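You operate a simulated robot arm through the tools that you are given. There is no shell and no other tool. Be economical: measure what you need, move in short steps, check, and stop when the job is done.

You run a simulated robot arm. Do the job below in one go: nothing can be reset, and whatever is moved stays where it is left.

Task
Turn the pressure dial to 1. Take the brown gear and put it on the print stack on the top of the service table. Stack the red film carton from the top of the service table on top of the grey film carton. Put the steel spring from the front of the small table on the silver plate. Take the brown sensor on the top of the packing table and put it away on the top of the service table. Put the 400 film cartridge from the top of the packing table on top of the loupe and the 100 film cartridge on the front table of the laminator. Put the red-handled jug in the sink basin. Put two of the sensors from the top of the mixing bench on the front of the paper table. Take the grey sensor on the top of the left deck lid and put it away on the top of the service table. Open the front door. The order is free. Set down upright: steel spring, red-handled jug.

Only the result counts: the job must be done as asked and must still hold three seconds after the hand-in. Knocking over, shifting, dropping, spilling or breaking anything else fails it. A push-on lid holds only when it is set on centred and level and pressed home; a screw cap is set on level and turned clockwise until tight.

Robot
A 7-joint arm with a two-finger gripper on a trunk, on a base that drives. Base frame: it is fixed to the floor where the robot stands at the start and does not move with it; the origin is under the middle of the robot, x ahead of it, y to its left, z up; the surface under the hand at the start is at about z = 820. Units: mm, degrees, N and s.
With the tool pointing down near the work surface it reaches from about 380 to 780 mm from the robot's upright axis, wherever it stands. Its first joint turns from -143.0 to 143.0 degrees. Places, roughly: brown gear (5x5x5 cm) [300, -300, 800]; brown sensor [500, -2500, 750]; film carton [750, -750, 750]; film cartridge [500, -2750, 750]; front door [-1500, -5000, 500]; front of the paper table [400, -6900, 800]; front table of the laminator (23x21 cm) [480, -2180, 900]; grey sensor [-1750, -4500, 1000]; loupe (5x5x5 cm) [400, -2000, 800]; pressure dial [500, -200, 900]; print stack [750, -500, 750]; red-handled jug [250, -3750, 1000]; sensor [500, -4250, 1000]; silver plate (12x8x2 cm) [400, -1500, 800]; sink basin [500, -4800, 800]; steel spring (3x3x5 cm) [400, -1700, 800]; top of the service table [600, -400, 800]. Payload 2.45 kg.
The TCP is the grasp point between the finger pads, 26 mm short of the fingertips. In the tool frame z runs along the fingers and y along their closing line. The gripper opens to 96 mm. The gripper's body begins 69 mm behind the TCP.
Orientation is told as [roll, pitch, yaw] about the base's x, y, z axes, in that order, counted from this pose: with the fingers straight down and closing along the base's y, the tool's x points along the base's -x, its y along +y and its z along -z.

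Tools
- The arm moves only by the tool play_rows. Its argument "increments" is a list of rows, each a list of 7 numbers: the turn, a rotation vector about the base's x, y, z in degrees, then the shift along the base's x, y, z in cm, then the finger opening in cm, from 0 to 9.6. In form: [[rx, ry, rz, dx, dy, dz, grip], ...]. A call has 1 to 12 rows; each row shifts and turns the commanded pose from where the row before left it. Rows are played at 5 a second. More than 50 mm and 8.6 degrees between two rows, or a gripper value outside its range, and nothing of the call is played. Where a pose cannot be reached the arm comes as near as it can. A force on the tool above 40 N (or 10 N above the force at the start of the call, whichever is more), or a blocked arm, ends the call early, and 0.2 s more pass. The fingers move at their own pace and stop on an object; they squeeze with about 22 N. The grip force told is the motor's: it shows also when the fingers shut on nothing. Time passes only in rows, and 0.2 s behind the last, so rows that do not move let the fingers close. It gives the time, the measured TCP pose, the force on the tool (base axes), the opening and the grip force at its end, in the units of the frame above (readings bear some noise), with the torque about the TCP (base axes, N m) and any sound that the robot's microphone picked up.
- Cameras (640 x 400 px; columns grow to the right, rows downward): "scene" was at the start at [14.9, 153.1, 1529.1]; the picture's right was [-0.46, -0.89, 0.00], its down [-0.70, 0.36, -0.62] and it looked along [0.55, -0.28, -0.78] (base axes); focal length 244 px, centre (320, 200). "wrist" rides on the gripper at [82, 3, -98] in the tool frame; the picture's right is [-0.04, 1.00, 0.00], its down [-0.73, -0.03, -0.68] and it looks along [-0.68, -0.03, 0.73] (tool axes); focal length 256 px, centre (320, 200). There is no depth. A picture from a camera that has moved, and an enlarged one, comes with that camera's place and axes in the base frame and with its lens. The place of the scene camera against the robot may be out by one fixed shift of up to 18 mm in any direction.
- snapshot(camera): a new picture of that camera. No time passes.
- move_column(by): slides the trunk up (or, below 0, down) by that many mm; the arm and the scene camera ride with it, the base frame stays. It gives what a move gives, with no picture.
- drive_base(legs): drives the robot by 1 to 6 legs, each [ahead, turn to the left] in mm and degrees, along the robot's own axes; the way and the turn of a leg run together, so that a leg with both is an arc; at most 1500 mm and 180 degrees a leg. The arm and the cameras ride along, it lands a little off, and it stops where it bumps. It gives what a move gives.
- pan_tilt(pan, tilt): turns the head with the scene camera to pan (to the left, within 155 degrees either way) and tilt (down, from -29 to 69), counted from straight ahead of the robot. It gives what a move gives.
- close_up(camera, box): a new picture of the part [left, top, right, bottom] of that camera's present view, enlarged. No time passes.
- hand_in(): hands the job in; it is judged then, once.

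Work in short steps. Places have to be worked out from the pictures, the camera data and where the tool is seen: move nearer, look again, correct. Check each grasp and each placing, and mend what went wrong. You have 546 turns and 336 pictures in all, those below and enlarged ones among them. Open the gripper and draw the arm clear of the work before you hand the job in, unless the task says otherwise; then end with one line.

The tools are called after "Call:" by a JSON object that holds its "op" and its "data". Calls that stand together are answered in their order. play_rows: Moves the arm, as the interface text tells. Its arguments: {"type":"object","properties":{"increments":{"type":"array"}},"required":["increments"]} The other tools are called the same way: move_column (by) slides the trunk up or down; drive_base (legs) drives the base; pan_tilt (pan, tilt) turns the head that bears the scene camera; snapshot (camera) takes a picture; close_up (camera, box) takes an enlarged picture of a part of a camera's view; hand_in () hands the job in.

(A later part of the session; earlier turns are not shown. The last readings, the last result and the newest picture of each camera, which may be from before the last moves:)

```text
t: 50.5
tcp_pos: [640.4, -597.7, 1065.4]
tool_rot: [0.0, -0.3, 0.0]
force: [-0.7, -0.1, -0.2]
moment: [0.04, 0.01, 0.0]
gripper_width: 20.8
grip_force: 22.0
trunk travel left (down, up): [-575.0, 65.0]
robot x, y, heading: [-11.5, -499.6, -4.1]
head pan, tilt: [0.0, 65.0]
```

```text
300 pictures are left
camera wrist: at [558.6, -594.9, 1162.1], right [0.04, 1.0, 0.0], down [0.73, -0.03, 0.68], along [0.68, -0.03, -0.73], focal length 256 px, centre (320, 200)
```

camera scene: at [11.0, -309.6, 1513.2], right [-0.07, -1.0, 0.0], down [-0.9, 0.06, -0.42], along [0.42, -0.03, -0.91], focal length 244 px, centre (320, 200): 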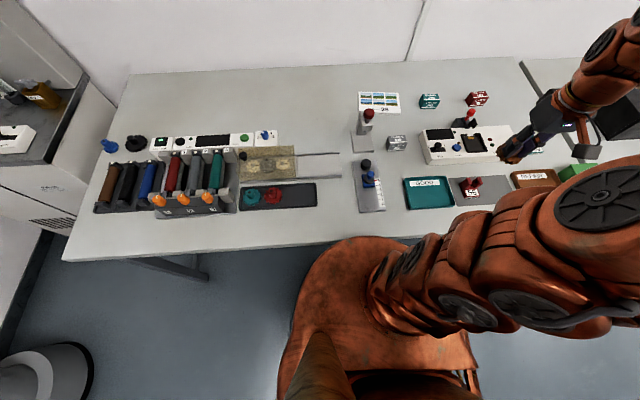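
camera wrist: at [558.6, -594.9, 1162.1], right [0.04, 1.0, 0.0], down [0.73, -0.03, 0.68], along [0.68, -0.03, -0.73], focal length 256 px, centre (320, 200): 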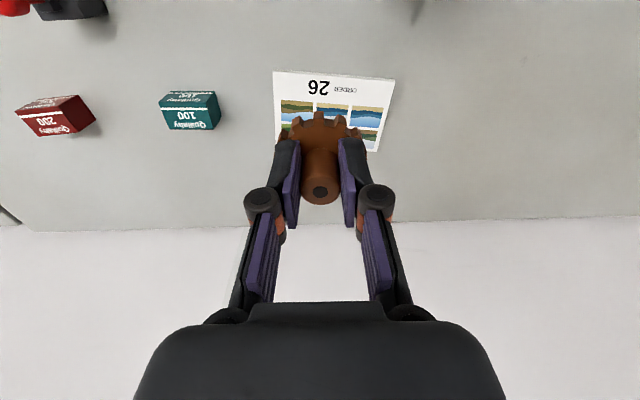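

Stack centre ≈ (714,-586). I move above it and lower the gear.

Call:
{"op": "play_rows", "data": {"increments": [[0, 0, 0, 2.4, 0.4, 0, 0], [0, 0, 0, 2.4, 0.4, 0, 0], [0, 0, 0, 2.4, 0.4, 0, 0], [0, 0, 0, 0, 0, -2, 0], [0, 0, 0, 0, 0, -2, 0], [0, 0, 0, 0, 0, -2, 0], [0, 0, 0, 0, 0, -2, 0], [0, 0, 0, 0, 0, -2, 0], [0, 0, 0, 0, 0, -2, 0], [0, 0, 0, 0, 0, -2, 0], [0, 0, 0, 0, 0, -1.5, 0]]}}

Call:
{"op": "snapshot", "data": {"camera": "wrist"}}

```text
t: 52.9
tcp_pos: [710.8, -587.0, 910.4]
tool_rot: [0.0, -0.3, 0.0]
force: [-0.2, 1.3, -0.4]
moment: [0.01, -0.01, 0.01]
gripper_width: 20.8
grip_force: 21.8
trunk travel left (down, up): [-575.0, 65.0]
robot x, y, heading: [-4.3, -494.3, -4.2]
head pan, tilt: [0.0, 65.0]
```

```text
299 pictures are left
camera wrist: at [628.5, -583.5, 1007.3], right [0.04, 1.0, 0.0], down [0.73, -0.03, 0.68], along [0.68, -0.03, -0.73], focal length 256 px, centre (320, 200)
```

wrist: 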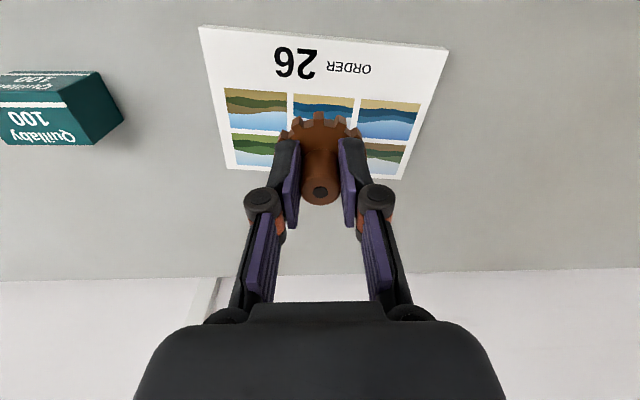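

Centred. Lower in small steps until contact.

Call:
{"op": "play_rows", "data": {"increments": [[0, 0, 0, 0.3, 0, -1, 0], [0, 0, 0, 0, 0, -0.7, 0], [0, 0, 0, 0, 0, -0.5, 0], [0, 0, 0, 0, 0, -0.3, 0]]}}

Call:
{"op": "play_rows", "data": {"increments": [[0, 0, 0, 0, 0, -0.3, 0], [0, 0, 0, 0, 0, -0.2, 0]]}}

Call:
{"op": "play_rows", "data": {"increments": [[0, 0, 0, 0, 0, -0.2, 0], [0, 0, 0, 0, 0, -0.2, 0]]}}

Call:
{"op": "close_up", "data": {"camera": "wrist", "box": [200, 60, 440, 210]}}

```text
t: 53.9
tcp_pos: [714.5, -587.1, 885.4]
tool_rot: [0.1, -0.3, 0.0]
force: [-0.4, 0.3, -0.6]
moment: [0.01, 0.03, 0.03]
gripper_width: 20.8
grip_force: 22.0
trunk travel left (down, up): [-575.0, 65.0]
robot x, y, heading: [-10.9, -497.7, -4.1]
head pan, tilt: [0.0, 65.0]
```

```text
t: 54.5
tcp_pos: [714.0, -585.8, 879.9]
tool_rot: [0.0, -0.2, 0.0]
force: [0.4, 0.8, -0.8]
moment: [0.01, -0.01, 0.03]
gripper_width: 21.0
grip_force: 22.2
trunk travel left (down, up): [-575.0, 65.0]
robot x, y, heading: [-10.5, -495.8, -4.1]
head pan, tilt: [0.0, 65.0]
```

```text
t: 55.1
tcp_pos: [713.6, -586.4, 877.6]
tool_rot: [0.0, -0.4, -0.1]
force: [0.9, -2.8, 7.3]
moment: [-0.08, -0.08, 0.0]
gripper_width: 20.6
grip_force: 22.4
trunk travel left (down, up): [-575.0, 65.0]
robot x, y, heading: [-11.4, -498.8, -4.0]
head pan, tilt: [0.0, 65.0]
```

```text
2.67 times, centred on (320, 135) of wrist
camera zoom: at [631.2, -583.6, 974.2], right [0.04, 1.0, 0.0], down [0.73, -0.03, 0.68], along [0.68, -0.03, -0.73], focal length 683 px, centre (320, 373)
```

zoom: 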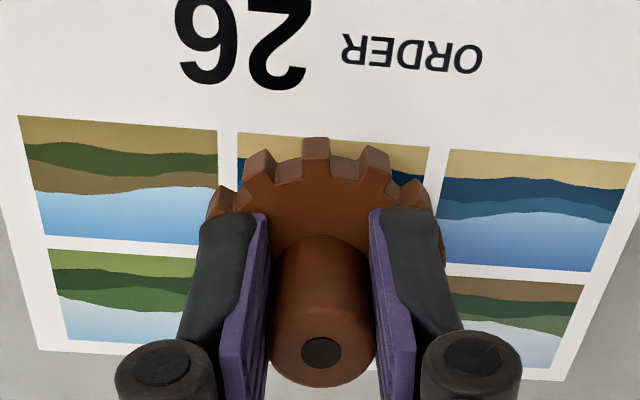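

Contact at 7 N: the gear is on the stack. Release slowly and rise.

Call:
{"op": "play_rows", "data": {"increments": [[0, 0, 0, 0, 0, 0.1, 2.3], [0, 0, 0, 0, 0, 0, 3], [0, 0, 0, 0, 0, 0, 4], [0, 0, 0, 0, 0, 0, 4.5], [0, 0, 0, 0, 0, 2, 4.5], [0, 0, 0, 0, 0, 4, 4.5], [0, 0, 0, 0, 0, 4, 4.5], [0, 0, 0, -2, 0, 4, 6], [0, 0, 0, -4, -2, 1, 8]]}}

Call:
{"op": "snapshot", "data": {"camera": "wrist"}}

```text
t: 57.1
tcp_pos: [655.3, -603.2, 1028.2]
tool_rot: [0.0, -0.3, 0.1]
force: [0.9, 0.7, -0.6]
moment: [-0.08, 0.04, 0.02]
gripper_width: 80.1
grip_force: 0.1
trunk travel left (down, up): [-575.0, 65.0]
robot x, y, heading: [-12.9, -495.9, -3.8]
head pan, tilt: [0.0, 65.0]
```

```text
297 pictures are left
camera wrist: at [572.8, -600.8, 1125.2], right [0.04, 1.0, 0.0], down [0.73, -0.03, 0.68], along [0.68, -0.03, -0.73], focal length 256 px, centre (320, 200)
```

wrist: 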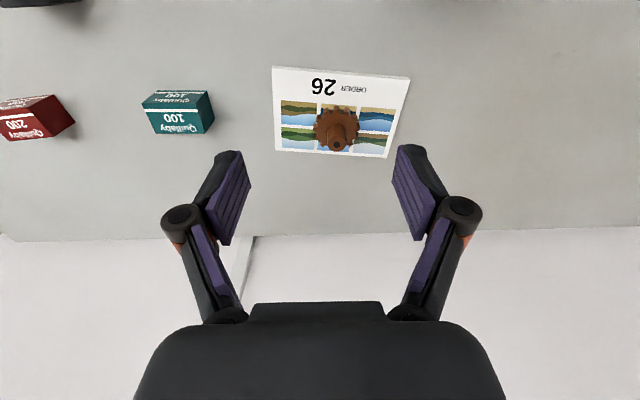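

Gear placed. Red carton ≈ (692,-935), grey ≈ (511,-602). I raise/retract the hand and shift the base another 250 mm.

Call:
{"op": "play_rows", "data": {"increments": [[0, 0, 0, -4, 0, 2, 9.6], [0, 0, 0, -4, 0, 2, 9.6], [0, 0, 0, -4, 0, 2, 9.6], [0, 0, 0, -4, 0, 2, 9.6], [0, 0, 0, -4, 0, 2, 9.6]]}}

Call:
{"op": "drive_base", "data": {"legs": [[0, -86], [250, 0], [0, 90]]}}

Call:
{"op": "snapshot", "data": {"camera": "wrist"}}

Call:
{"op": "snapshot", "data": {"camera": "scene"}}

```text
t: 58.3
tcp_pos: [454.5, -604.4, 1127.6]
tool_rot: [0.0, -0.3, 0.0]
force: [0.4, -0.4, -0.9]
moment: [-0.02, 0.06, 0.0]
gripper_width: 95.9
grip_force: 0.0
trunk travel left (down, up): [-575.0, 65.0]
robot x, y, heading: [-10.2, -494.7, -4.1]
head pan, tilt: [0.0, 65.0]
```

```text
t: 67.6
tcp_pos: [463.0, -810.2, 1126.3]
tool_rot: [0.1, -0.2, 5.0]
force: [0.4, -1.1, -0.5]
moment: [0.03, 0.02, -0.01]
gripper_width: 96.1
grip_force: 0.1
trunk travel left (down, up): [-575.0, 65.0]
robot x, y, heading: [-8.4, -740.9, 1.1]
head pan, tilt: [0.0, 65.0]
```

```text
296 pictures are left
camera wrist: at [380.5, -814.3, 1224.2], right [-0.05, 1.0, 0.0], down [0.73, 0.04, 0.68], along [0.68, 0.03, -0.73], focal length 256 px, centre (320, 200)
```

wrist: 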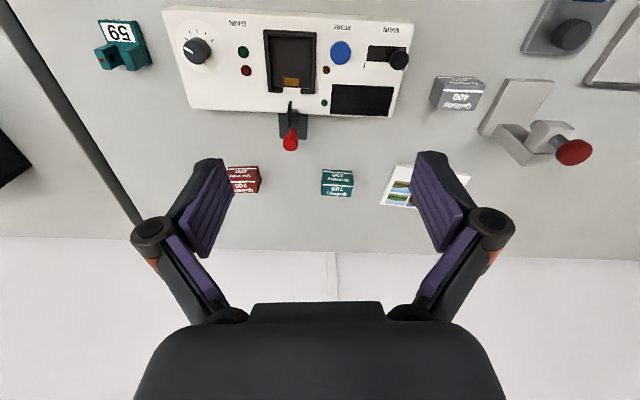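

```text
295 pictures are left
camera scene: at [-4.6, -554.3, 1513.2], right [0.02, -1.0, 0.0], down [-0.91, -0.02, -0.42], along [0.42, 0.01, -0.91], focal length 244 px, centre (320, 200)
```

scene: 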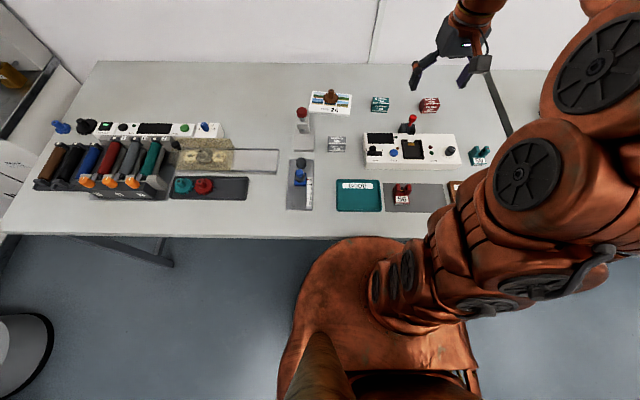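

Now approach the red carton near (690,-942).

Call:
{"op": "play_rows", "data": {"increments": [[0, 0, -2.5, 3.5, -3, 0, 9.6], [0, 0, -2.5, 3.5, -3, 0, 9.6], [0, 0, 0, 3.5, -3, -1, 9.6], [0, 0, 0, 3.5, -3, -1, 9.6], [0, 0, 0, 3, -1, -3.5, 9.6], [0, 0, 0, 0, 0, -4, 9.6], [0, 0, 0, 0, 0, -4, 9.6], [0, 0, 0, 0, 0, 0, 9.6]]}}

Call:
{"op": "snapshot", "data": {"camera": "wrist"}}

```text
t: 69.4
tcp_pos: [632.2, -939.2, 988.5]
tool_rot: [0.0, -0.3, 0.1]
force: [-0.1, -0.3, -0.3]
moment: [0.04, 0.0, 0.03]
gripper_width: 96.1
grip_force: 0.0
trunk travel left (down, up): [-575.0, 65.0]
robot x, y, heading: [-12.9, -743.5, 1.2]
head pan, tilt: [0.0, 65.0]
```

```text
294 pictures are left
camera wrist: at [551.1, -937.3, 1086.0], right [0.04, 1.0, 0.0], down [0.73, -0.03, 0.68], along [0.68, -0.03, -0.73], focal length 256 px, centre (320, 200)
```

wrist: 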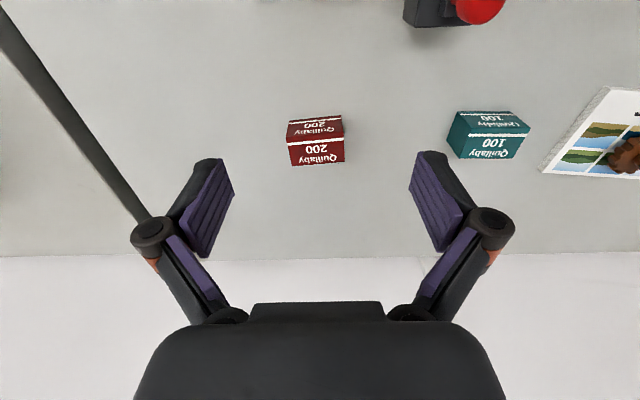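

Call:
{"op": "close_up", "data": {"camera": "wrist", "box": [260, 90, 388, 180]}}

```text
4.44 times, centred on (324, 135) of wrist
camera zoom: at [551.1, -937.3, 1086.0], right [0.04, 1.0, 0.0], down [0.73, -0.03, 0.68], along [0.68, -0.03, -0.73], focal length 1138 px, centre (302, 489)
```

zoom: 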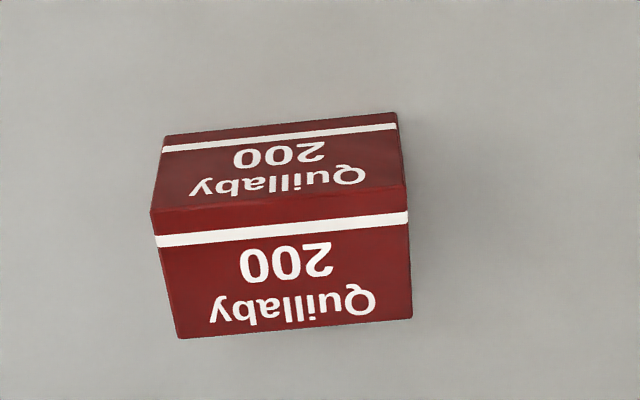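

Red carton: 58×36×38 mm, centre ≈ (693,-947), yaw ≈ +4°. I descend over it.

Call:
{"op": "play_rows", "data": {"increments": [[0, 0, 3.7, 3, -0.4, -1, 9.6], [0, 0, 0, 3, -0.4, -2, 9.6], [0, 0, 0, 0, 0, -4, 9.6], [0, 0, 0, 0, 0, -2, 9.6], [0, 0, 0, 0, 0, 0, 9.6]]}}

Call:
{"op": "snapshot", "data": {"camera": "wrist"}}

```text
t: 70.6
tcp_pos: [692.0, -945.9, 901.3]
tool_rot: [0.0, -0.3, 3.8]
force: [0.5, 0.5, 0.4]
moment: [-0.02, 0.03, 0.01]
gripper_width: 96.1
grip_force: 0.1
trunk travel left (down, up): [-575.0, 65.0]
robot x, y, heading: [-8.0, -741.3, 0.9]
head pan, tilt: [0.0, 65.0]
```

```text
292 pictures are left
camera wrist: at [609.4, -949.0, 998.3], right [-0.03, 1.0, 0.0], down [0.73, 0.02, 0.68], along [0.68, 0.02, -0.73], focal length 256 px, centre (320, 200)
```

wrist: 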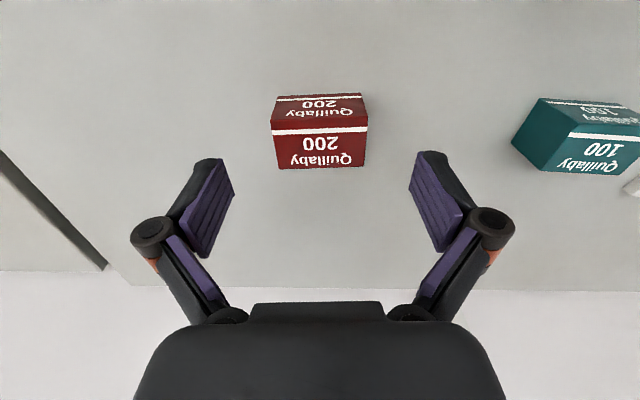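

Call:
{"op": "play_rows", "data": {"increments": [[0, 0, 0, 0.2, 0, -2, 9.6], [0, 0, 0, 0, 0, -2, 9.6], [0, 0, 0, 0, 0, 0, 6], [0, 0, 0, 0, 0, 0, 4], [0, 0, 0, 0, 0, 0, 3], [0, 0, 0, 0, 0, 0, 2], [0, 0, 0, 0, 0, 0, 0]]}}

Call:
{"op": "play_rows", "data": {"increments": [[0, 0, 0, 0, 0, 0.5, 0], [0, 0, 0, 0, 0, 1, 0], [0, 0, 0, 0, 0, 2, 0], [0, 0, 0, 0, 0, 2, 0], [0, 0, 0, 0, 0, 2, 0], [0, 0, 0, 0, 0, 2, 0], [0, 0, 0, 0, 0, 2, 0]]}}

Call:
{"op": "snapshot", "data": {"camera": "wrist"}}

```text
t: 72.2
tcp_pos: [694.3, -945.8, 861.3]
tool_rot: [0.0, -0.3, 3.8]
force: [-0.2, 0.6, 1.5]
moment: [0.02, -0.04, -0.01]
gripper_width: 56.8
grip_force: 21.7
trunk travel left (down, up): [-575.0, 65.0]
robot x, y, heading: [-9.1, -740.5, 1.0]
head pan, tilt: [0.0, 65.0]
```

```text
t: 73.8
tcp_pos: [694.3, -949.0, 977.5]
tool_rot: [0.1, -0.3, 3.9]
force: [-0.1, -0.1, -1.3]
moment: [-0.01, 0.01, 0.01]
gripper_width: 57.1
grip_force: 22.4
trunk travel left (down, up): [-575.0, 65.0]
robot x, y, heading: [-9.5, -742.2, 1.1]
head pan, tilt: [0.0, 65.0]
```

```text
291 pictures are left
camera wrist: at [613.1, -951.5, 1074.1], right [-0.03, 1.0, 0.0], down [0.73, 0.02, 0.68], along [0.68, 0.02, -0.73], focal length 256 px, centre (320, 200)
```

wrist: 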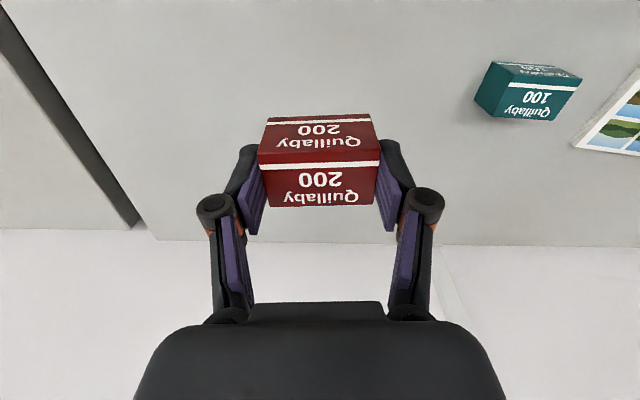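

Held firmly. Carry to near the grey carton (511,-606), staying clear of the tall red-knob device at (540,-488).

Call:
{"op": "play_rows", "data": {"increments": [[0, 0, 0, -1.75, 3.4, 1, 0], [0, 0, 0, -1.75, 3.4, 1, 0], [0, 0, 0, -1.75, 3.4, 1, 0], [0, 0, 0, -1.75, 3.4, 0, 0], [0, 0, 0, -1.75, 3.4, 0, 0], [0, 0, 0, -1.75, 3.4, 0, 0], [0, 0, 0, -1.75, 3.4, 0, 0], [0, 0, 0, -1.75, 3.4, 0, 0], [0, 0, 0, -1.75, 3.4, 0, 0], [0, 0, 0, -1.75, 3.2, 0, 0], [0, 0, 0, 0, 0, 0, 0]]}}

Call:
{"op": "snapshot", "data": {"camera": "wrist"}}

```text
t: 76.2
tcp_pos: [517.9, -609.2, 1008.0]
tool_rot: [0.1, -0.3, 3.7]
force: [-0.7, 0.5, -0.1]
moment: [0.02, 0.03, 0.0]
gripper_width: 56.9
grip_force: 22.1
trunk travel left (down, up): [-575.0, 65.0]
robot x, y, heading: [-12.9, -744.1, 1.2]
head pan, tilt: [0.0, 65.0]
```

```text
290 pictures are left
camera wrist: at [436.1, -611.6, 1105.3], right [-0.03, 1.0, 0.0], down [0.73, 0.02, 0.68], along [0.68, 0.02, -0.73], focal length 256 px, centre (320, 200)
```

wrist: 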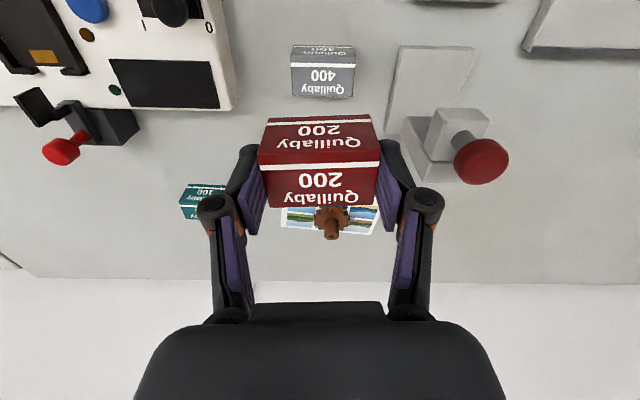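

Call:
{"op": "close_up", "data": {"camera": "wrist", "box": [272, 30, 368, 110]}}

```text
5.00 times, centred on (320, 70) of wrist
camera zoom: at [436.1, -611.6, 1105.3], right [-0.03, 1.0, 0.0], down [0.73, 0.02, 0.68], along [0.68, 0.02, -0.73], focal length 1280 px, centre (320, 850)
```

zoom: 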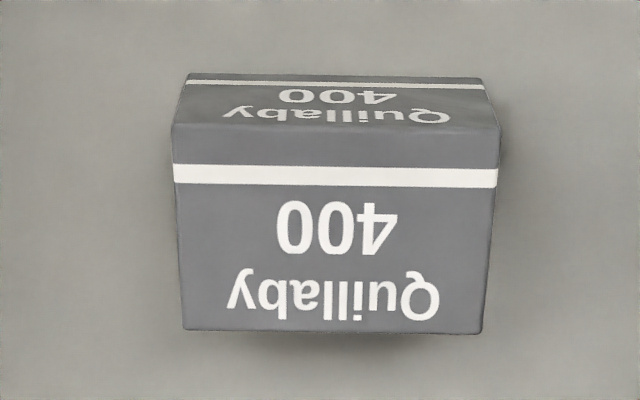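

Grey carton centre ≈ (513,-606.6), yaw ≈ +1°. I align and descend to just above it.

Call:
{"op": "play_rows", "data": {"increments": [[0, 0, -2.7, -0.6, 0.25, -1, 0], [0, 0, 0, 0, 0, -2, 0], [0, 0, 0, 0, 0, -2, 0], [0, 0, 0, 0, 0, -2, 0], [0, 0, 0, 0, 0, -2, 0], [0, 0, 0, 0, 0, -1, 0], [0, 0, 0, 0, 0, 0, 0]]}}

Call:
{"op": "snapshot", "data": {"camera": "wrist"}}

```text
t: 77.8
tcp_pos: [513.7, -606.1, 907.2]
tool_rot: [0.0, -0.2, 1.2]
force: [-0.2, 0.1, 0.8]
moment: [0.0, 0.01, -0.01]
gripper_width: 57.0
grip_force: 21.4
trunk travel left (down, up): [-575.0, 65.0]
robot x, y, heading: [-10.1, -742.2, 1.1]
head pan, tilt: [0.0, 65.0]
```

```text
288 pictures are left
camera wrist: at [431.2, -605.6, 1003.7], right [0.02, 1.0, 0.0], down [0.73, -0.02, 0.68], along [0.68, -0.01, -0.73], focal length 256 px, centre (320, 200)
```

wrist: 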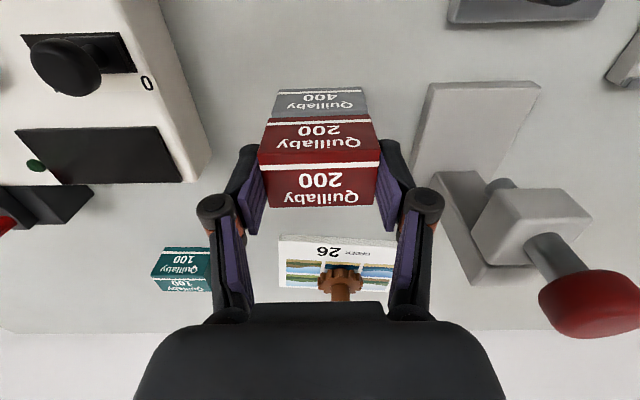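

Call:
{"op": "play_rows", "data": {"increments": [[0, 0, 0, -0.1, 0, -0.3, 0], [0, 0, 0, 0, 0, -0.2, 0]]}}

Call:
{"op": "close_up", "data": {"camera": "wrist", "box": [240, 70, 400, 170]}}

```text
t: 78.4
tcp_pos: [512.6, -605.8, 900.8]
tool_rot: [0.0, -0.2, 1.0]
force: [0.0, -0.1, -0.4]
moment: [0.02, -0.04, -0.01]
gripper_width: 57.0
grip_force: 22.5
trunk travel left (down, up): [-575.0, 65.0]
robot x, y, heading: [-9.1, -738.7, 1.0]
head pan, tilt: [0.0, 65.0]
```

```text
4.00 times, centred on (320, 120) of wrist
camera zoom: at [430.3, -605.8, 998.7], right [0.02, 1.0, 0.0], down [0.73, -0.02, 0.68], along [0.68, -0.01, -0.73], focal length 1024 px, centre (320, 520)
```

zoom: 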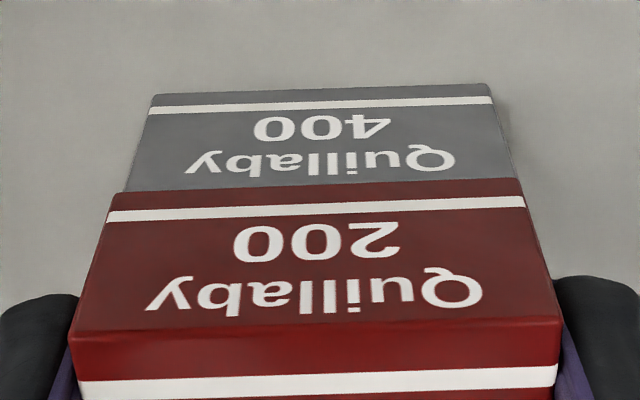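

Well aligned. Lower to contact.

Call:
{"op": "play_rows", "data": {"increments": [[0, 0, 0, 0, 0, -0.2, 0], [0, 0, 0, 0, 0, -0.1, 0]]}}

Call:
{"op": "play_rows", "data": {"increments": [[0, 0, 0, 0, 0, -0.15, 0], [0, 0, 0, 0, 0, 0, 0]]}}

```text
t: 79.0
tcp_pos: [513.3, -607.4, 899.6]
tool_rot: [0.0, -0.1, 1.0]
force: [0.5, -0.1, 1.1]
moment: [0.04, 0.0, -0.01]
gripper_width: 57.0
grip_force: 21.7
trunk travel left (down, up): [-575.0, 65.0]
robot x, y, heading: [-10.6, -740.8, 1.1]
head pan, tilt: [0.0, 65.0]
```

```text
t: 79.6
tcp_pos: [512.6, -607.6, 897.2]
tool_rot: [0.0, -0.4, 1.0]
force: [0.8, -0.5, 19.7]
moment: [-0.06, -0.07, -0.01]
gripper_width: 56.9
grip_force: 21.7
trunk travel left (down, up): [-575.0, 65.0]
robot x, y, heading: [-10.9, -745.5, 1.0]
head pan, tilt: [0.0, 65.0]
```

Contact. Relieve slightly, release and rise.

Call:
{"op": "play_rows", "data": {"increments": [[0, 0, 0, 0, 0, 0.1, 0], [0, 0, 0, 0, 0, 0, 6], [0, 0, 0, 0, 0, 0, 7], [0, 0, 0, 0, 0, 0, 8], [0, 0, 0, 0, 0, 3, 8], [0, 0, 0, 0, 0, 4, 8], [0, 0, 0, -2, 0, 4, 8], [0, 0, 0, -3, 0, 3, 8], [0, 0, 0, -3, 0, 3, 8]]}}

Call:
{"op": "snapshot", "data": {"camera": "wrist"}}

```text
t: 81.6
tcp_pos: [434.7, -606.6, 1070.2]
tool_rot: [-0.1, -0.3, 1.2]
force: [1.1, -0.5, -0.7]
moment: [0.02, -0.01, 0.0]
gripper_width: 80.1
grip_force: 0.1
trunk travel left (down, up): [-575.0, 65.0]
robot x, y, heading: [-9.0, -739.6, 1.1]
head pan, tilt: [0.0, 65.0]
```

```text
286 pictures are left
camera wrist: at [351.8, -605.9, 1167.3], right [0.02, 1.0, 0.0], down [0.73, -0.02, 0.68], along [0.68, -0.01, -0.73], focal length 256 px, centre (320, 200)
```

wrist: 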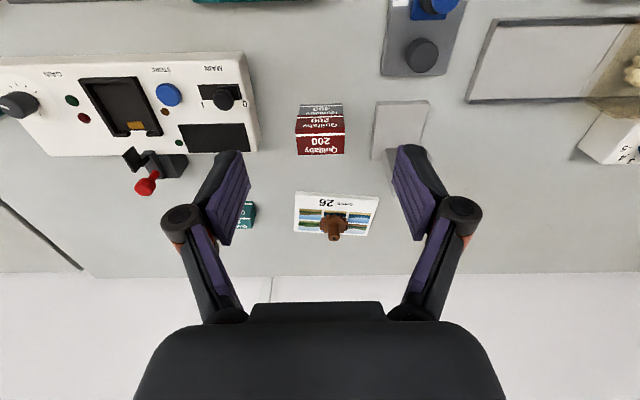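

Stacked nicely. Next I raise the hand and drive to the small table (y≈-1600).

Call:
{"op": "play_rows", "data": {"increments": [[0, 0, 0, 0, -3, 4, 9.6], [0, 0, 0, 0, -3, 4, 9.6], [0, 0, 0, 0, -3, 4, 9.6], [0, 0, 0, 0, -3, 2, 9.6]]}}

Call:
{"op": "drive_base", "data": {"legs": [[0, -91], [860, 0], [0, 90]]}}

Call:
{"op": "snapshot", "data": {"camera": "wrist"}}

Call:
{"op": "snapshot", "data": {"camera": "scene"}}

```text
t: 82.6
tcp_pos: [432.4, -728.0, 1208.7]
tool_rot: [0.0, -0.4, 1.1]
force: [-0.3, -0.4, 0.4]
moment: [0.0, 0.03, 0.03]
gripper_width: 95.8
grip_force: 0.1
trunk travel left (down, up): [-575.0, 65.0]
robot x, y, heading: [-10.6, -739.5, 1.2]
head pan, tilt: [0.0, 65.0]
```

```text
t: 89.1
tcp_pos: [1.5, -1496.3, 1209.2]
tool_rot: [-0.2, -0.3, -88.0]
force: [1.0, 0.9, 0.0]
moment: [-0.02, 0.09, 0.01]
gripper_width: 95.8
grip_force: 0.0
trunk travel left (down, up): [-575.0, 65.0]
robot x, y, heading: [-39.1, -1057.6, -76.9]
head pan, tilt: [0.0, 65.0]
stopped in leg 2: the robot was blocked; the commanded pose is now the measured one
```

```text
285 pictures are left
camera wrist: at [2.6, -1415.5, 1305.8], right [1.0, -0.01, 0.0], down [0.0, -0.73, 0.68], along [-0.01, -0.68, -0.73], focal length 256 px, centre (320, 200)
```

wrist: 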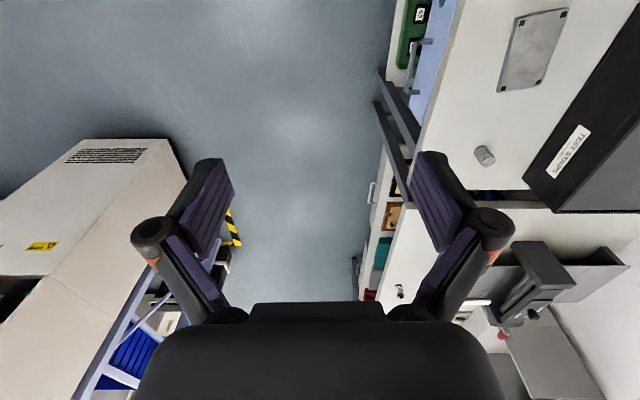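

```text
284 pictures are left
camera scene: at [139.8, -1018.5, 1513.1], right [-0.97, -0.23, 0.0], down [-0.21, 0.88, -0.42], along [0.1, -0.41, -0.91], focal length 244 px, centre (320, 200)
```

scene: 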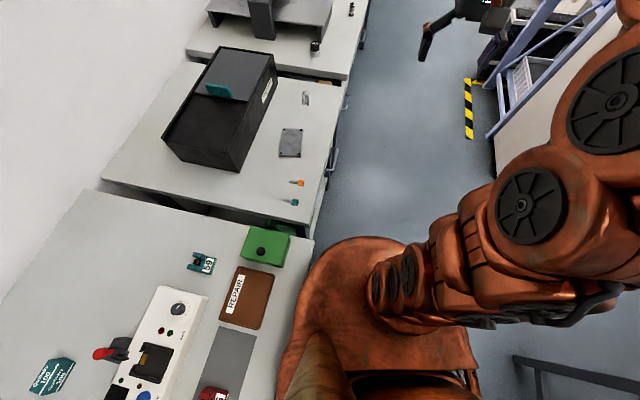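

The base bumped the small table's front. I back off and go around further from the tables, then face them.

Call:
{"op": "drive_base", "data": {"legs": [[-150, 0], [0, -33], [400, 0], [0, 20], [330, 0], [0, 90]]}}

Call:
{"op": "snapshot", "data": {"camera": "wrist"}}

Call:
{"op": "snapshot", "data": {"camera": "scene"}}

```text
t: 100.9
tcp_pos: [237.8, -1663.5, 1209.0]
tool_rot: [-0.2, -0.3, -9.6]
force: [-0.3, 0.0, 0.3]
moment: [-0.01, 0.01, -0.03]
gripper_width: 96.0
grip_force: 0.0
trunk travel left (down, up): [-575.0, 65.0]
robot x, y, heading: [-202.5, -1612.4, 1.5]
head pan, tilt: [0.0, 65.0]
```

```text
283 pictures are left
camera wrist: at [157.7, -1647.1, 1305.9], right [0.21, 0.98, 0.0], down [0.71, -0.15, 0.68], along [0.67, -0.14, -0.73], focal length 256 px, centre (320, 200)
```

wrist: 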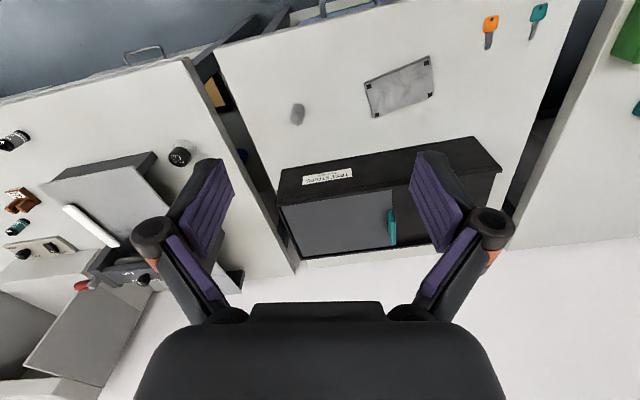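

```text
282 pictures are left
camera scene: at [-198.6, -1425.8, 1513.2], right [0.03, -1.0, 0.0], down [-0.91, -0.03, -0.42], along [0.42, 0.01, -0.91], focal length 244 px, centre (320, 200)
```

scene: 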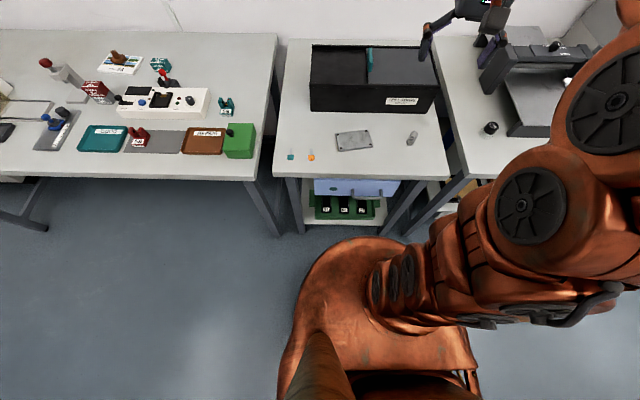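

Spring ≈ (357,-1731), plate ≈ (350,-1536). I move toward the spring for a closer look.

Call:
{"op": "play_rows", "data": {"increments": [[0, 0, 5, 1, -2, -4, 9.6], [0, 0, 4.5, 1, -2, -4, 9.6], [0, 0, 0, 1, -2, -4, 9.6], [0, 0, 0, 1, -1, -4, 9.6], [0, 0, 0, 1, 0, -4, 9.6], [0, 0, 0, 0, 0, 0, 9.6]]}}

Call:
{"op": "snapshot", "data": {"camera": "wrist"}}

```text
t: 102.3
tcp_pos: [285.4, -1734.5, 1008.5]
tool_rot: [-0.1, -0.5, -0.3]
force: [0.4, -0.2, -0.2]
moment: [-0.02, 0.0, -0.05]
gripper_width: 96.0
grip_force: 0.1
trunk travel left (down, up): [-575.0, 65.0]
robot x, y, heading: [-204.1, -1614.9, 1.5]
head pan, tilt: [0.0, 65.0]
```

```text
281 pictures are left
camera wrist: at [204.1, -1730.5, 1105.2], right [0.04, 1.0, 0.0], down [0.73, -0.03, 0.68], along [0.68, -0.03, -0.73], focal length 256 px, centre (320, 200)
```

wrist: 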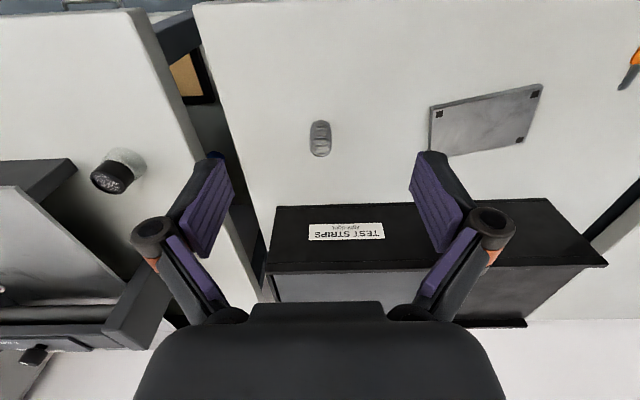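

Call:
{"op": "close_up", "data": {"camera": "wrist", "box": [280, 100, 360, 170]}}

Call:
{"op": "close_up", "data": {"camera": "scene", "box": [320, 110, 440, 180]}}

Call:
{"op": "close_up", "data": {"camera": "wrist", "box": [80, 130, 160, 210]}}

```text
5.71 times, centred on (320, 135) of wrist
camera zoom: at [204.1, -1730.5, 1105.2], right [0.04, 1.0, 0.0], down [0.73, -0.03, 0.68], along [0.68, -0.03, -0.73], focal length 1463 px, centre (320, 571)
```

zoom: 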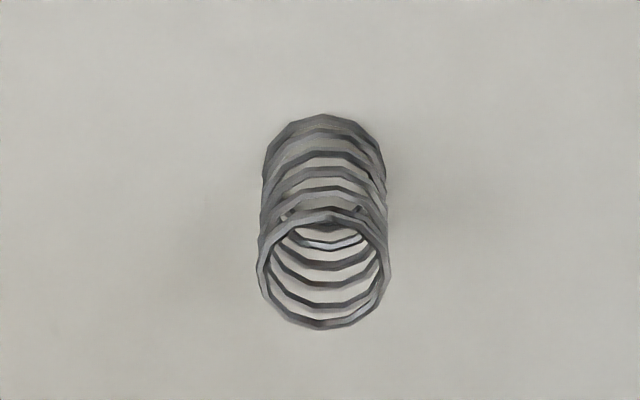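

```text
5.33 times, centred on (380, 145) of scene
camera zoom: at [-198.5, -1425.9, 1513.3], right [0.03, -1.0, 0.0], down [-0.91, -0.03, -0.42], along [0.42, 0.01, -0.91], focal length 1303 px, centre (0, 493)
```

zoom: 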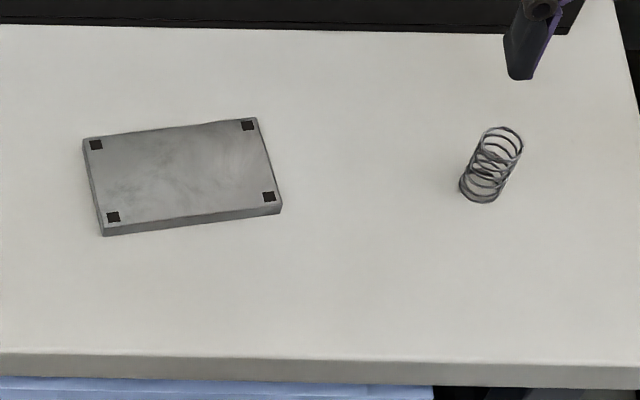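

```text
5.00 times, centred on (120, 170) of wrist
camera zoom: at [204.1, -1730.5, 1105.2], right [0.04, 1.0, 0.0], down [0.73, -0.03, 0.68], along [0.68, -0.03, -0.73], focal length 1280 px, centre (1320, 350)
```

zoom: 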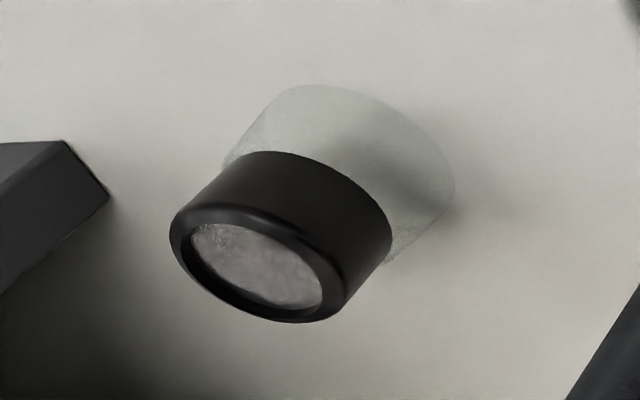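

Spring stands upright at ≈ (349,-1736), ~26 mm wide, top ≈ 870. I descend around it.

Call:
{"op": "play_rows", "data": {"increments": [[0, 0, 0, 3.2, -0.1, -2, 8], [0, 0, 0, 3.2, 0, -2, 7], [0, 0, 0, 0, 0, -3.5, 6], [0, 0, 0, 0, 0, -2.5, 6], [0, 0, 0, 0, 0, 0, 6]]}}

Call:
{"op": "snapshot", "data": {"camera": "wrist"}}

```text
t: 103.5
tcp_pos: [353.4, -1734.2, 908.5]
tool_rot: [0.0, -0.3, -0.2]
force: [0.7, 0.4, 0.7]
moment: [0.02, 0.01, -0.01]
gripper_width: 60.1
grip_force: 0.1
trunk travel left (down, up): [-575.0, 65.0]
robot x, y, heading: [-203.8, -1611.3, 1.7]
head pan, tilt: [0.0, 65.0]
```

```text
277 pictures are left
camera wrist: at [270.7, -1731.2, 1005.9], right [0.04, 1.0, 0.0], down [0.73, -0.03, 0.68], along [0.68, -0.03, -0.73], focal length 256 px, centre (320, 200)
```

wrist: 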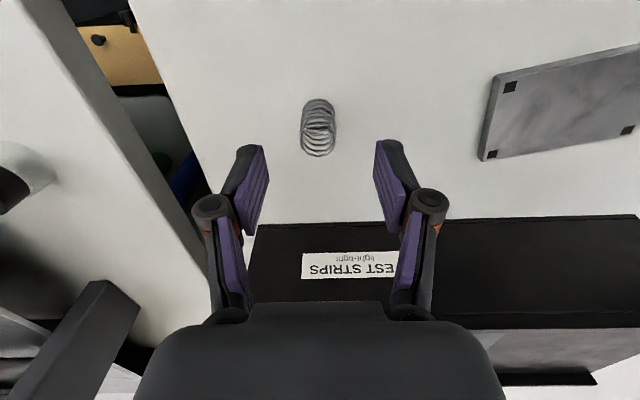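

Call:
{"op": "play_rows", "data": {"increments": [[0, 0, 0, -0.35, -0.1, -2, 6], [0, 0, 0, 0, 0, -2, 6], [0, 0, 0, 0, 0, -1.3, 6], [0, 0, 0, 0, 0, 0, 4], [0, 0, 0, 0, 0, 0, 3], [0, 0, 0, 0, 0, 0, 2], [0, 0, 0, 0, 0, 0, 1], [0, 0, 0, 0, 0, 0, 0]]}}

Call:
{"op": "close_up", "data": {"camera": "wrist", "box": [240, 100, 400, 220]}}

```text
t: 105.3
tcp_pos: [349.2, -1734.8, 856.6]
tool_rot: [0.0, -0.3, -0.2]
force: [-0.1, -0.6, -0.3]
moment: [-0.02, 0.0, 0.0]
gripper_width: 24.2
grip_force: 21.9
trunk travel left (down, up): [-575.0, 65.0]
robot x, y, heading: [-204.2, -1613.1, 1.6]
head pan, tilt: [0.0, 65.0]
```

```text
3.33 times, centred on (320, 160) of wrist
camera zoom: at [266.6, -1732.0, 953.3], right [0.04, 1.0, 0.0], down [0.73, -0.03, 0.68], along [0.68, -0.03, -0.73], focal length 853 px, centre (320, 333)
```

zoom: 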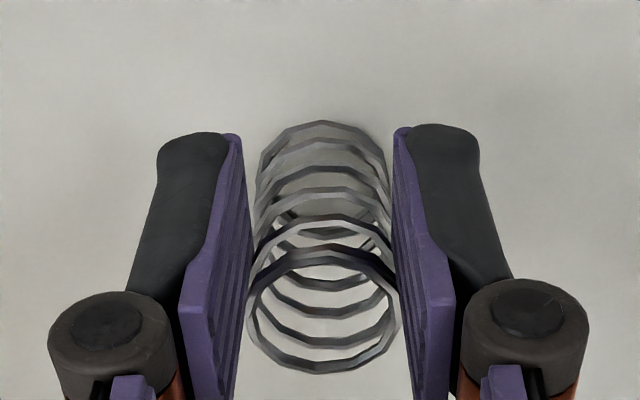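

Gripped. Lift slowly and carry to above the plate.

Call:
{"op": "play_rows", "data": {"increments": [[0, 0, 0, 0, 0, 0.7, 0], [0, 0, 0, 0, 0, 1.3, 0], [0, 0, 0, 0, 0, 2, 0], [0, 0, 0, 0, 0, 2, 0], [0, 0, 0, 0, 0, 2, 0], [0, 0, 0, 0, 2, 2, 0], [0, 0, 0, 0, 3, 0, 0], [0, 0, 0, 0, 3, 0, 0], [0, 0, 0, 0, 3, 0, 0], [0, 0, 0, 0, 3, 0, 0], [0, 0, 0, 0, 3, 0, 0], [0, 0, 0, 0, 2.8, 0, 0]]}}

Call:
{"op": "snapshot", "data": {"camera": "wrist"}}

```text
t: 107.9
tcp_pos: [348.4, -1539.4, 956.1]
tool_rot: [-0.1, -0.2, -0.3]
force: [0.2, -0.5, 0.4]
moment: [-0.02, 0.03, 0.05]
gripper_width: 24.3
grip_force: 22.1
trunk travel left (down, up): [-575.0, 65.0]
robot x, y, heading: [-201.6, -1613.9, 1.8]
head pan, tilt: [0.0, 65.0]
```

```text
275 pictures are left
camera wrist: at [266.0, -1535.8, 1053.1], right [0.04, 1.0, 0.0], down [0.73, -0.03, 0.68], along [0.68, -0.03, -0.73], focal length 256 px, centre (320, 200)
```

wrist: 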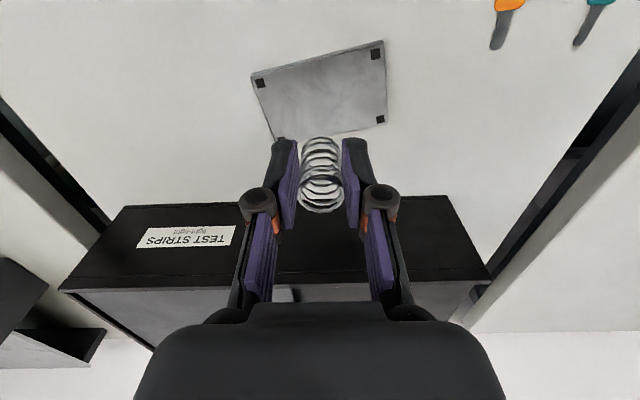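

Plate centre ≈ (353,-1537). Lower toward it.

Call:
{"op": "play_rows", "data": {"increments": [[0, 0, 0, 0.4, 0.2, -2, 0], [0, 0, 0, 0, 0, -2, 0], [0, 0, 0, 0, 0, -2, 0], [0, 0, 0, 0, 0, -0.8, 0], [0, 0, 0, 0, 0, -0.5, 0]]}}

Call:
{"op": "snapshot", "data": {"camera": "wrist"}}

```text
t: 109.1
tcp_pos: [353.0, -1535.5, 883.6]
tool_rot: [-0.2, -0.2, -0.2]
force: [-0.9, -0.3, 0.0]
moment: [-0.03, 0.02, -0.01]
gripper_width: 24.2
grip_force: 21.8
trunk travel left (down, up): [-575.0, 65.0]
robot x, y, heading: [-198.6, -1614.0, 1.6]
head pan, tilt: [0.0, 65.0]
```

```text
274 pictures are left
camera wrist: at [270.7, -1531.8, 980.4], right [0.04, 1.0, 0.0], down [0.73, -0.03, 0.68], along [0.68, -0.03, -0.73], focal length 256 px, centre (320, 200)
```

wrist: 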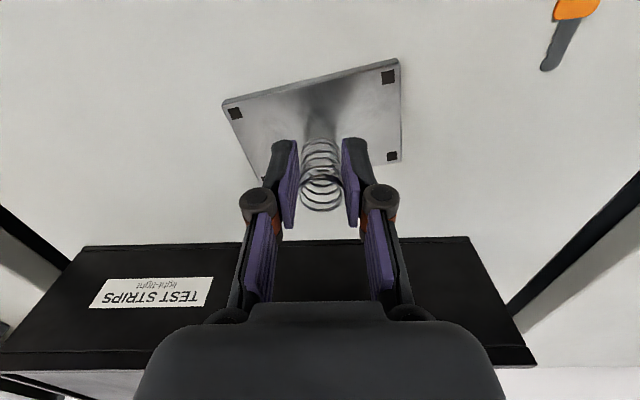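

Good placement over the plate. Lower finely to contact.

Call:
{"op": "play_rows", "data": {"increments": [[0, 0, 0, 0, 0, -0.4, 0], [0, 0, 0, 0, 0, -0.3, 0]]}}

Call:
{"op": "play_rows", "data": {"increments": [[0, 0, 0, 0, 0, -0.2, 0], [0, 0, 0, 0, 0, -0.2, 0]]}}

Call:
{"op": "play_rows", "data": {"increments": [[0, 0, 0, 0, 0, -0.15, 0], [0, 0, 0, 0, 0, 0, 0]]}}

Call:
{"op": "close_up", "data": {"camera": "wrist", "box": [200, 50, 440, 220]}}

```text
t: 109.7
tcp_pos: [352.3, -1535.3, 874.6]
tool_rot: [-0.1, -0.3, -0.3]
force: [0.1, 0.6, -0.3]
moment: [0.02, 0.01, 0.04]
gripper_width: 23.7
grip_force: 22.0
trunk travel left (down, up): [-575.0, 65.0]
robot x, y, heading: [-202.2, -1614.3, 1.7]
head pan, tilt: [0.0, 65.0]
```

```text
t: 110.3
tcp_pos: [351.8, -1535.5, 871.4]
tool_rot: [-0.1, -0.2, -0.1]
force: [0.5, -0.4, -0.4]
moment: [-0.02, 0.0, -0.01]
gripper_width: 23.9
grip_force: 22.4
trunk travel left (down, up): [-575.0, 65.0]
robot x, y, heading: [-200.8, -1615.5, 1.7]
head pan, tilt: [0.0, 65.0]
```

```text
t: 110.9
tcp_pos: [353.0, -1536.5, 870.4]
tool_rot: [-0.1, -0.4, -0.2]
force: [-0.1, 0.4, -0.2]
moment: [0.01, 0.02, -0.01]
gripper_width: 23.9
grip_force: 22.4
trunk travel left (down, up): [-575.0, 65.0]
robot x, y, heading: [-201.4, -1613.8, 1.7]
head pan, tilt: [0.0, 65.0]
```

```text
2.35 times, centred on (320, 135) of wrist
camera zoom: at [270.3, -1532.3, 967.4], right [0.04, 1.0, 0.0], down [0.73, -0.03, 0.68], along [0.68, -0.03, -0.73], focal length 602 px, centre (320, 353)
```

zoom: 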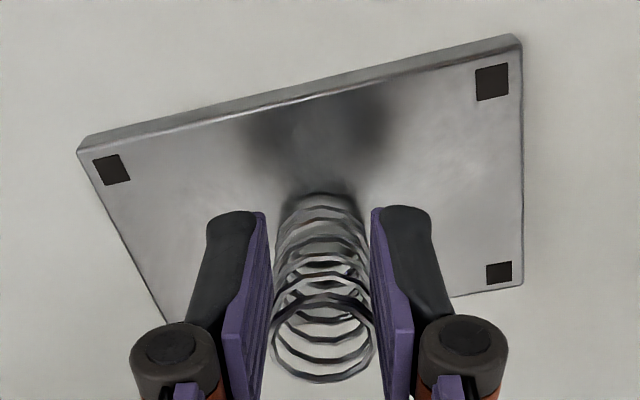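

Nearly there; continue in 1.5 mm steps.

Call:
{"op": "play_rows", "data": {"increments": [[0, 0, 0, 0, 0, -0.15, 0], [0, 0, 0, 0, 0, 0, 0]]}}

Call:
{"op": "play_rows", "data": {"increments": [[0, 0, 0, 0, 0, -0.15, 0], [0, 0, 0, 0, 0, 0, 0]]}}

Call:
{"op": "play_rows", "data": {"increments": [[0, 0, 0, 0, 0, -0.15, 0], [0, 0, 0, 0, 0, 0, 0]]}}

```text
t: 111.5
tcp_pos: [352.5, -1535.0, 867.4]
tool_rot: [-0.1, -0.3, -0.2]
force: [0.9, 0.6, 0.1]
moment: [-0.02, 0.01, -0.03]
gripper_width: 24.2
grip_force: 21.8
trunk travel left (down, up): [-575.0, 65.0]
robot x, y, heading: [-199.7, -1611.5, 1.5]
head pan, tilt: [0.0, 65.0]
```

```text
t: 112.1
tcp_pos: [352.2, -1535.2, 867.0]
tool_rot: [0.0, -0.3, -0.2]
force: [-0.9, -0.1, 0.0]
moment: [-0.01, 0.03, 0.0]
gripper_width: 24.0
grip_force: 22.0
trunk travel left (down, up): [-575.0, 65.0]
robot x, y, heading: [-205.0, -1612.9, 1.6]
head pan, tilt: [0.0, 65.0]
```

```text
t: 112.7
tcp_pos: [352.3, -1535.2, 866.3]
tool_rot: [-0.1, -0.4, -0.3]
force: [-1.0, -1.6, 13.6]
moment: [-0.11, -0.19, -0.07]
gripper_width: 24.0
grip_force: 22.2
trunk travel left (down, up): [-575.0, 65.0]
robot x, y, heading: [-201.4, -1613.8, 1.6]
head pan, tilt: [0.0, 65.0]
```

Contact. Relieve, release and lift straight up.

Call:
{"op": "play_rows", "data": {"increments": [[0, 0, 0, 0, 0, 0.1, 0], [0, 0, 0, 0, 0, 0, 2.6], [0, 0, 0, 0, 0, 0, 3.4], [0, 0, 0, 0, 0, 0, 4.5], [0, 0, 0, 0, 0, 0, 5], [0, 0, 0, 0, 0, 3, 5], [0, 0, 0, 0, 0, 4, 5], [0, 0, 0, 0, 0, 4, 5], [0, 0, 0, 0, 0, 4, 7], [0, 0, 0, 0, -2, 4, 9]]}}

Call:
{"op": "close_up", "data": {"camera": "wrist", "box": [200, 0, 440, 180]}}

Call:
{"op": "snapshot", "data": {"camera": "scene"}}

```text
t: 114.9
tcp_pos: [353.7, -1551.8, 1057.7]
tool_rot: [-0.1, -0.4, -0.1]
force: [0.4, 0.0, -0.5]
moment: [0.01, 0.02, 0.0]
gripper_width: 90.2
grip_force: 0.0
trunk travel left (down, up): [-575.0, 65.0]
robot x, y, heading: [-201.1, -1614.0, 1.5]
head pan, tilt: [0.0, 65.0]
```

```text
2.22 times, centred on (320, 90) of wrist
camera zoom: at [271.1, -1550.0, 1155.1], right [0.04, 1.0, 0.0], down [0.73, -0.03, 0.68], along [0.68, -0.03, -0.73], focal length 569 px, centre (320, 444)
```

zoom: 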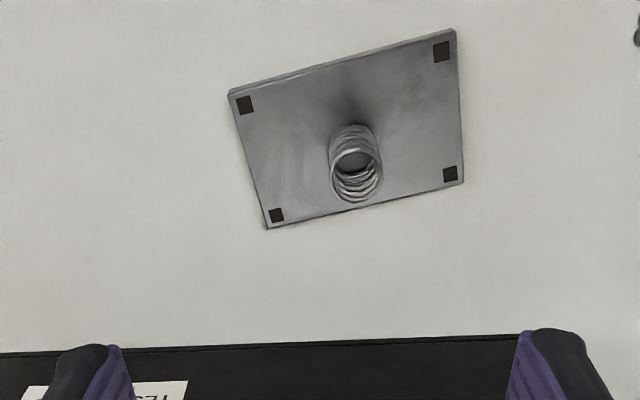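

```text
271 pictures are left
camera scene: at [-198.4, -1425.5, 1513.2], right [0.03, -1.0, 0.0], down [-0.91, -0.03, -0.42], along [0.42, 0.01, -0.91], focal length 244 px, centre (320, 200)
```

scene: 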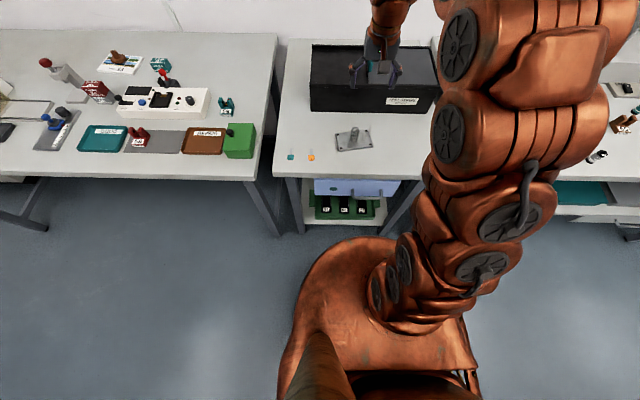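

Spring upright on the plate. Now I raise the hand and drive to the packing table (y≈-2500).

Call:
{"op": "play_rows", "data": {"increments": [[0, 0, 0, -3, -1, 3, 9.6], [0, 0, 0, -3, -1, 3, 9.6], [0, 0, 0, -3, -1, 3, 9.6], [0, 0, 0, -2, -1, 3, 9.6], [0, 0, 0, 0, 0, 3, 9.6]]}}

Call:
{"op": "drive_base", "data": {"legs": [[0, -91.5], [850, 0], [0, 90]]}}

Call:
{"op": "snapshot", "data": {"camera": "wrist"}}

Call:
{"op": "snapshot", "data": {"camera": "scene"}}

```text
t: 116.1
tcp_pos: [243.5, -1594.3, 1208.6]
tool_rot: [-0.1, -0.3, -0.2]
force: [-0.2, -0.5, 0.5]
moment: [-0.03, -0.02, 0.01]
gripper_width: 95.9
grip_force: 0.1
trunk travel left (down, up): [-575.0, 65.0]
robot x, y, heading: [-200.8, -1613.1, 1.4]
head pan, tilt: [0.0, 65.0]
```

```text
t: 128.3
tcp_pos: [256.9, -2456.9, 1207.4]
tool_rot: [-0.1, -0.3, -1.3]
force: [0.5, -0.2, 0.4]
moment: [0.02, -0.01, 0.0]
gripper_width: 96.2
grip_force: 0.1
trunk travel left (down, up): [-575.0, 65.0]
robot x, y, heading: [-187.7, -2471.3, 0.7]
head pan, tilt: [0.0, 65.0]
```

```text
270 pictures are left
camera wrist: at [174.2, -2453.1, 1304.8], right [0.06, 1.0, 0.0], down [0.73, -0.04, 0.68], along [0.68, -0.04, -0.73], focal length 256 px, centre (320, 200)
```

wrist: 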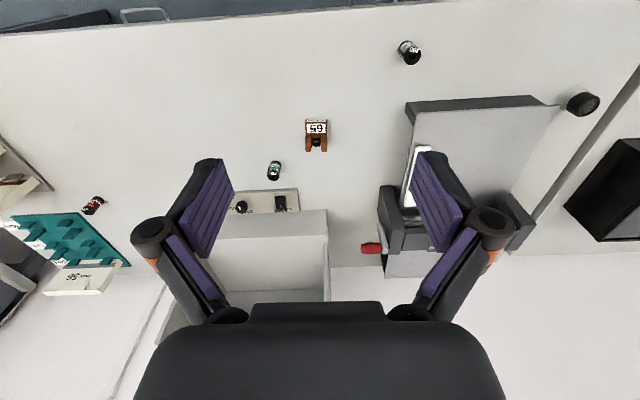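

```text
269 pictures are left
camera scene: at [-183.0, -2280.9, 1513.2], right [0.01, -1.0, 0.0], down [-0.91, -0.01, -0.42], along [0.42, 0.0, -0.91], focal length 244 px, centre (320, 200)
```

scene: 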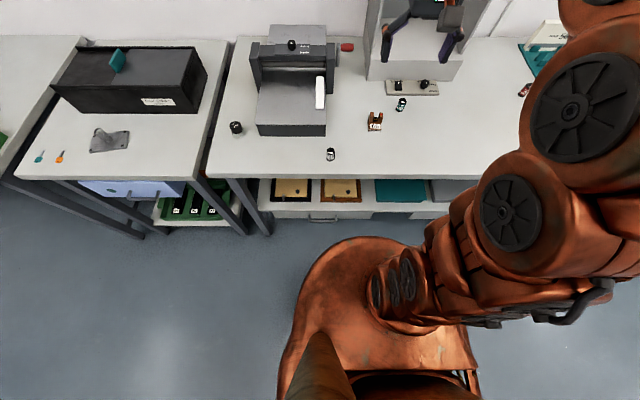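

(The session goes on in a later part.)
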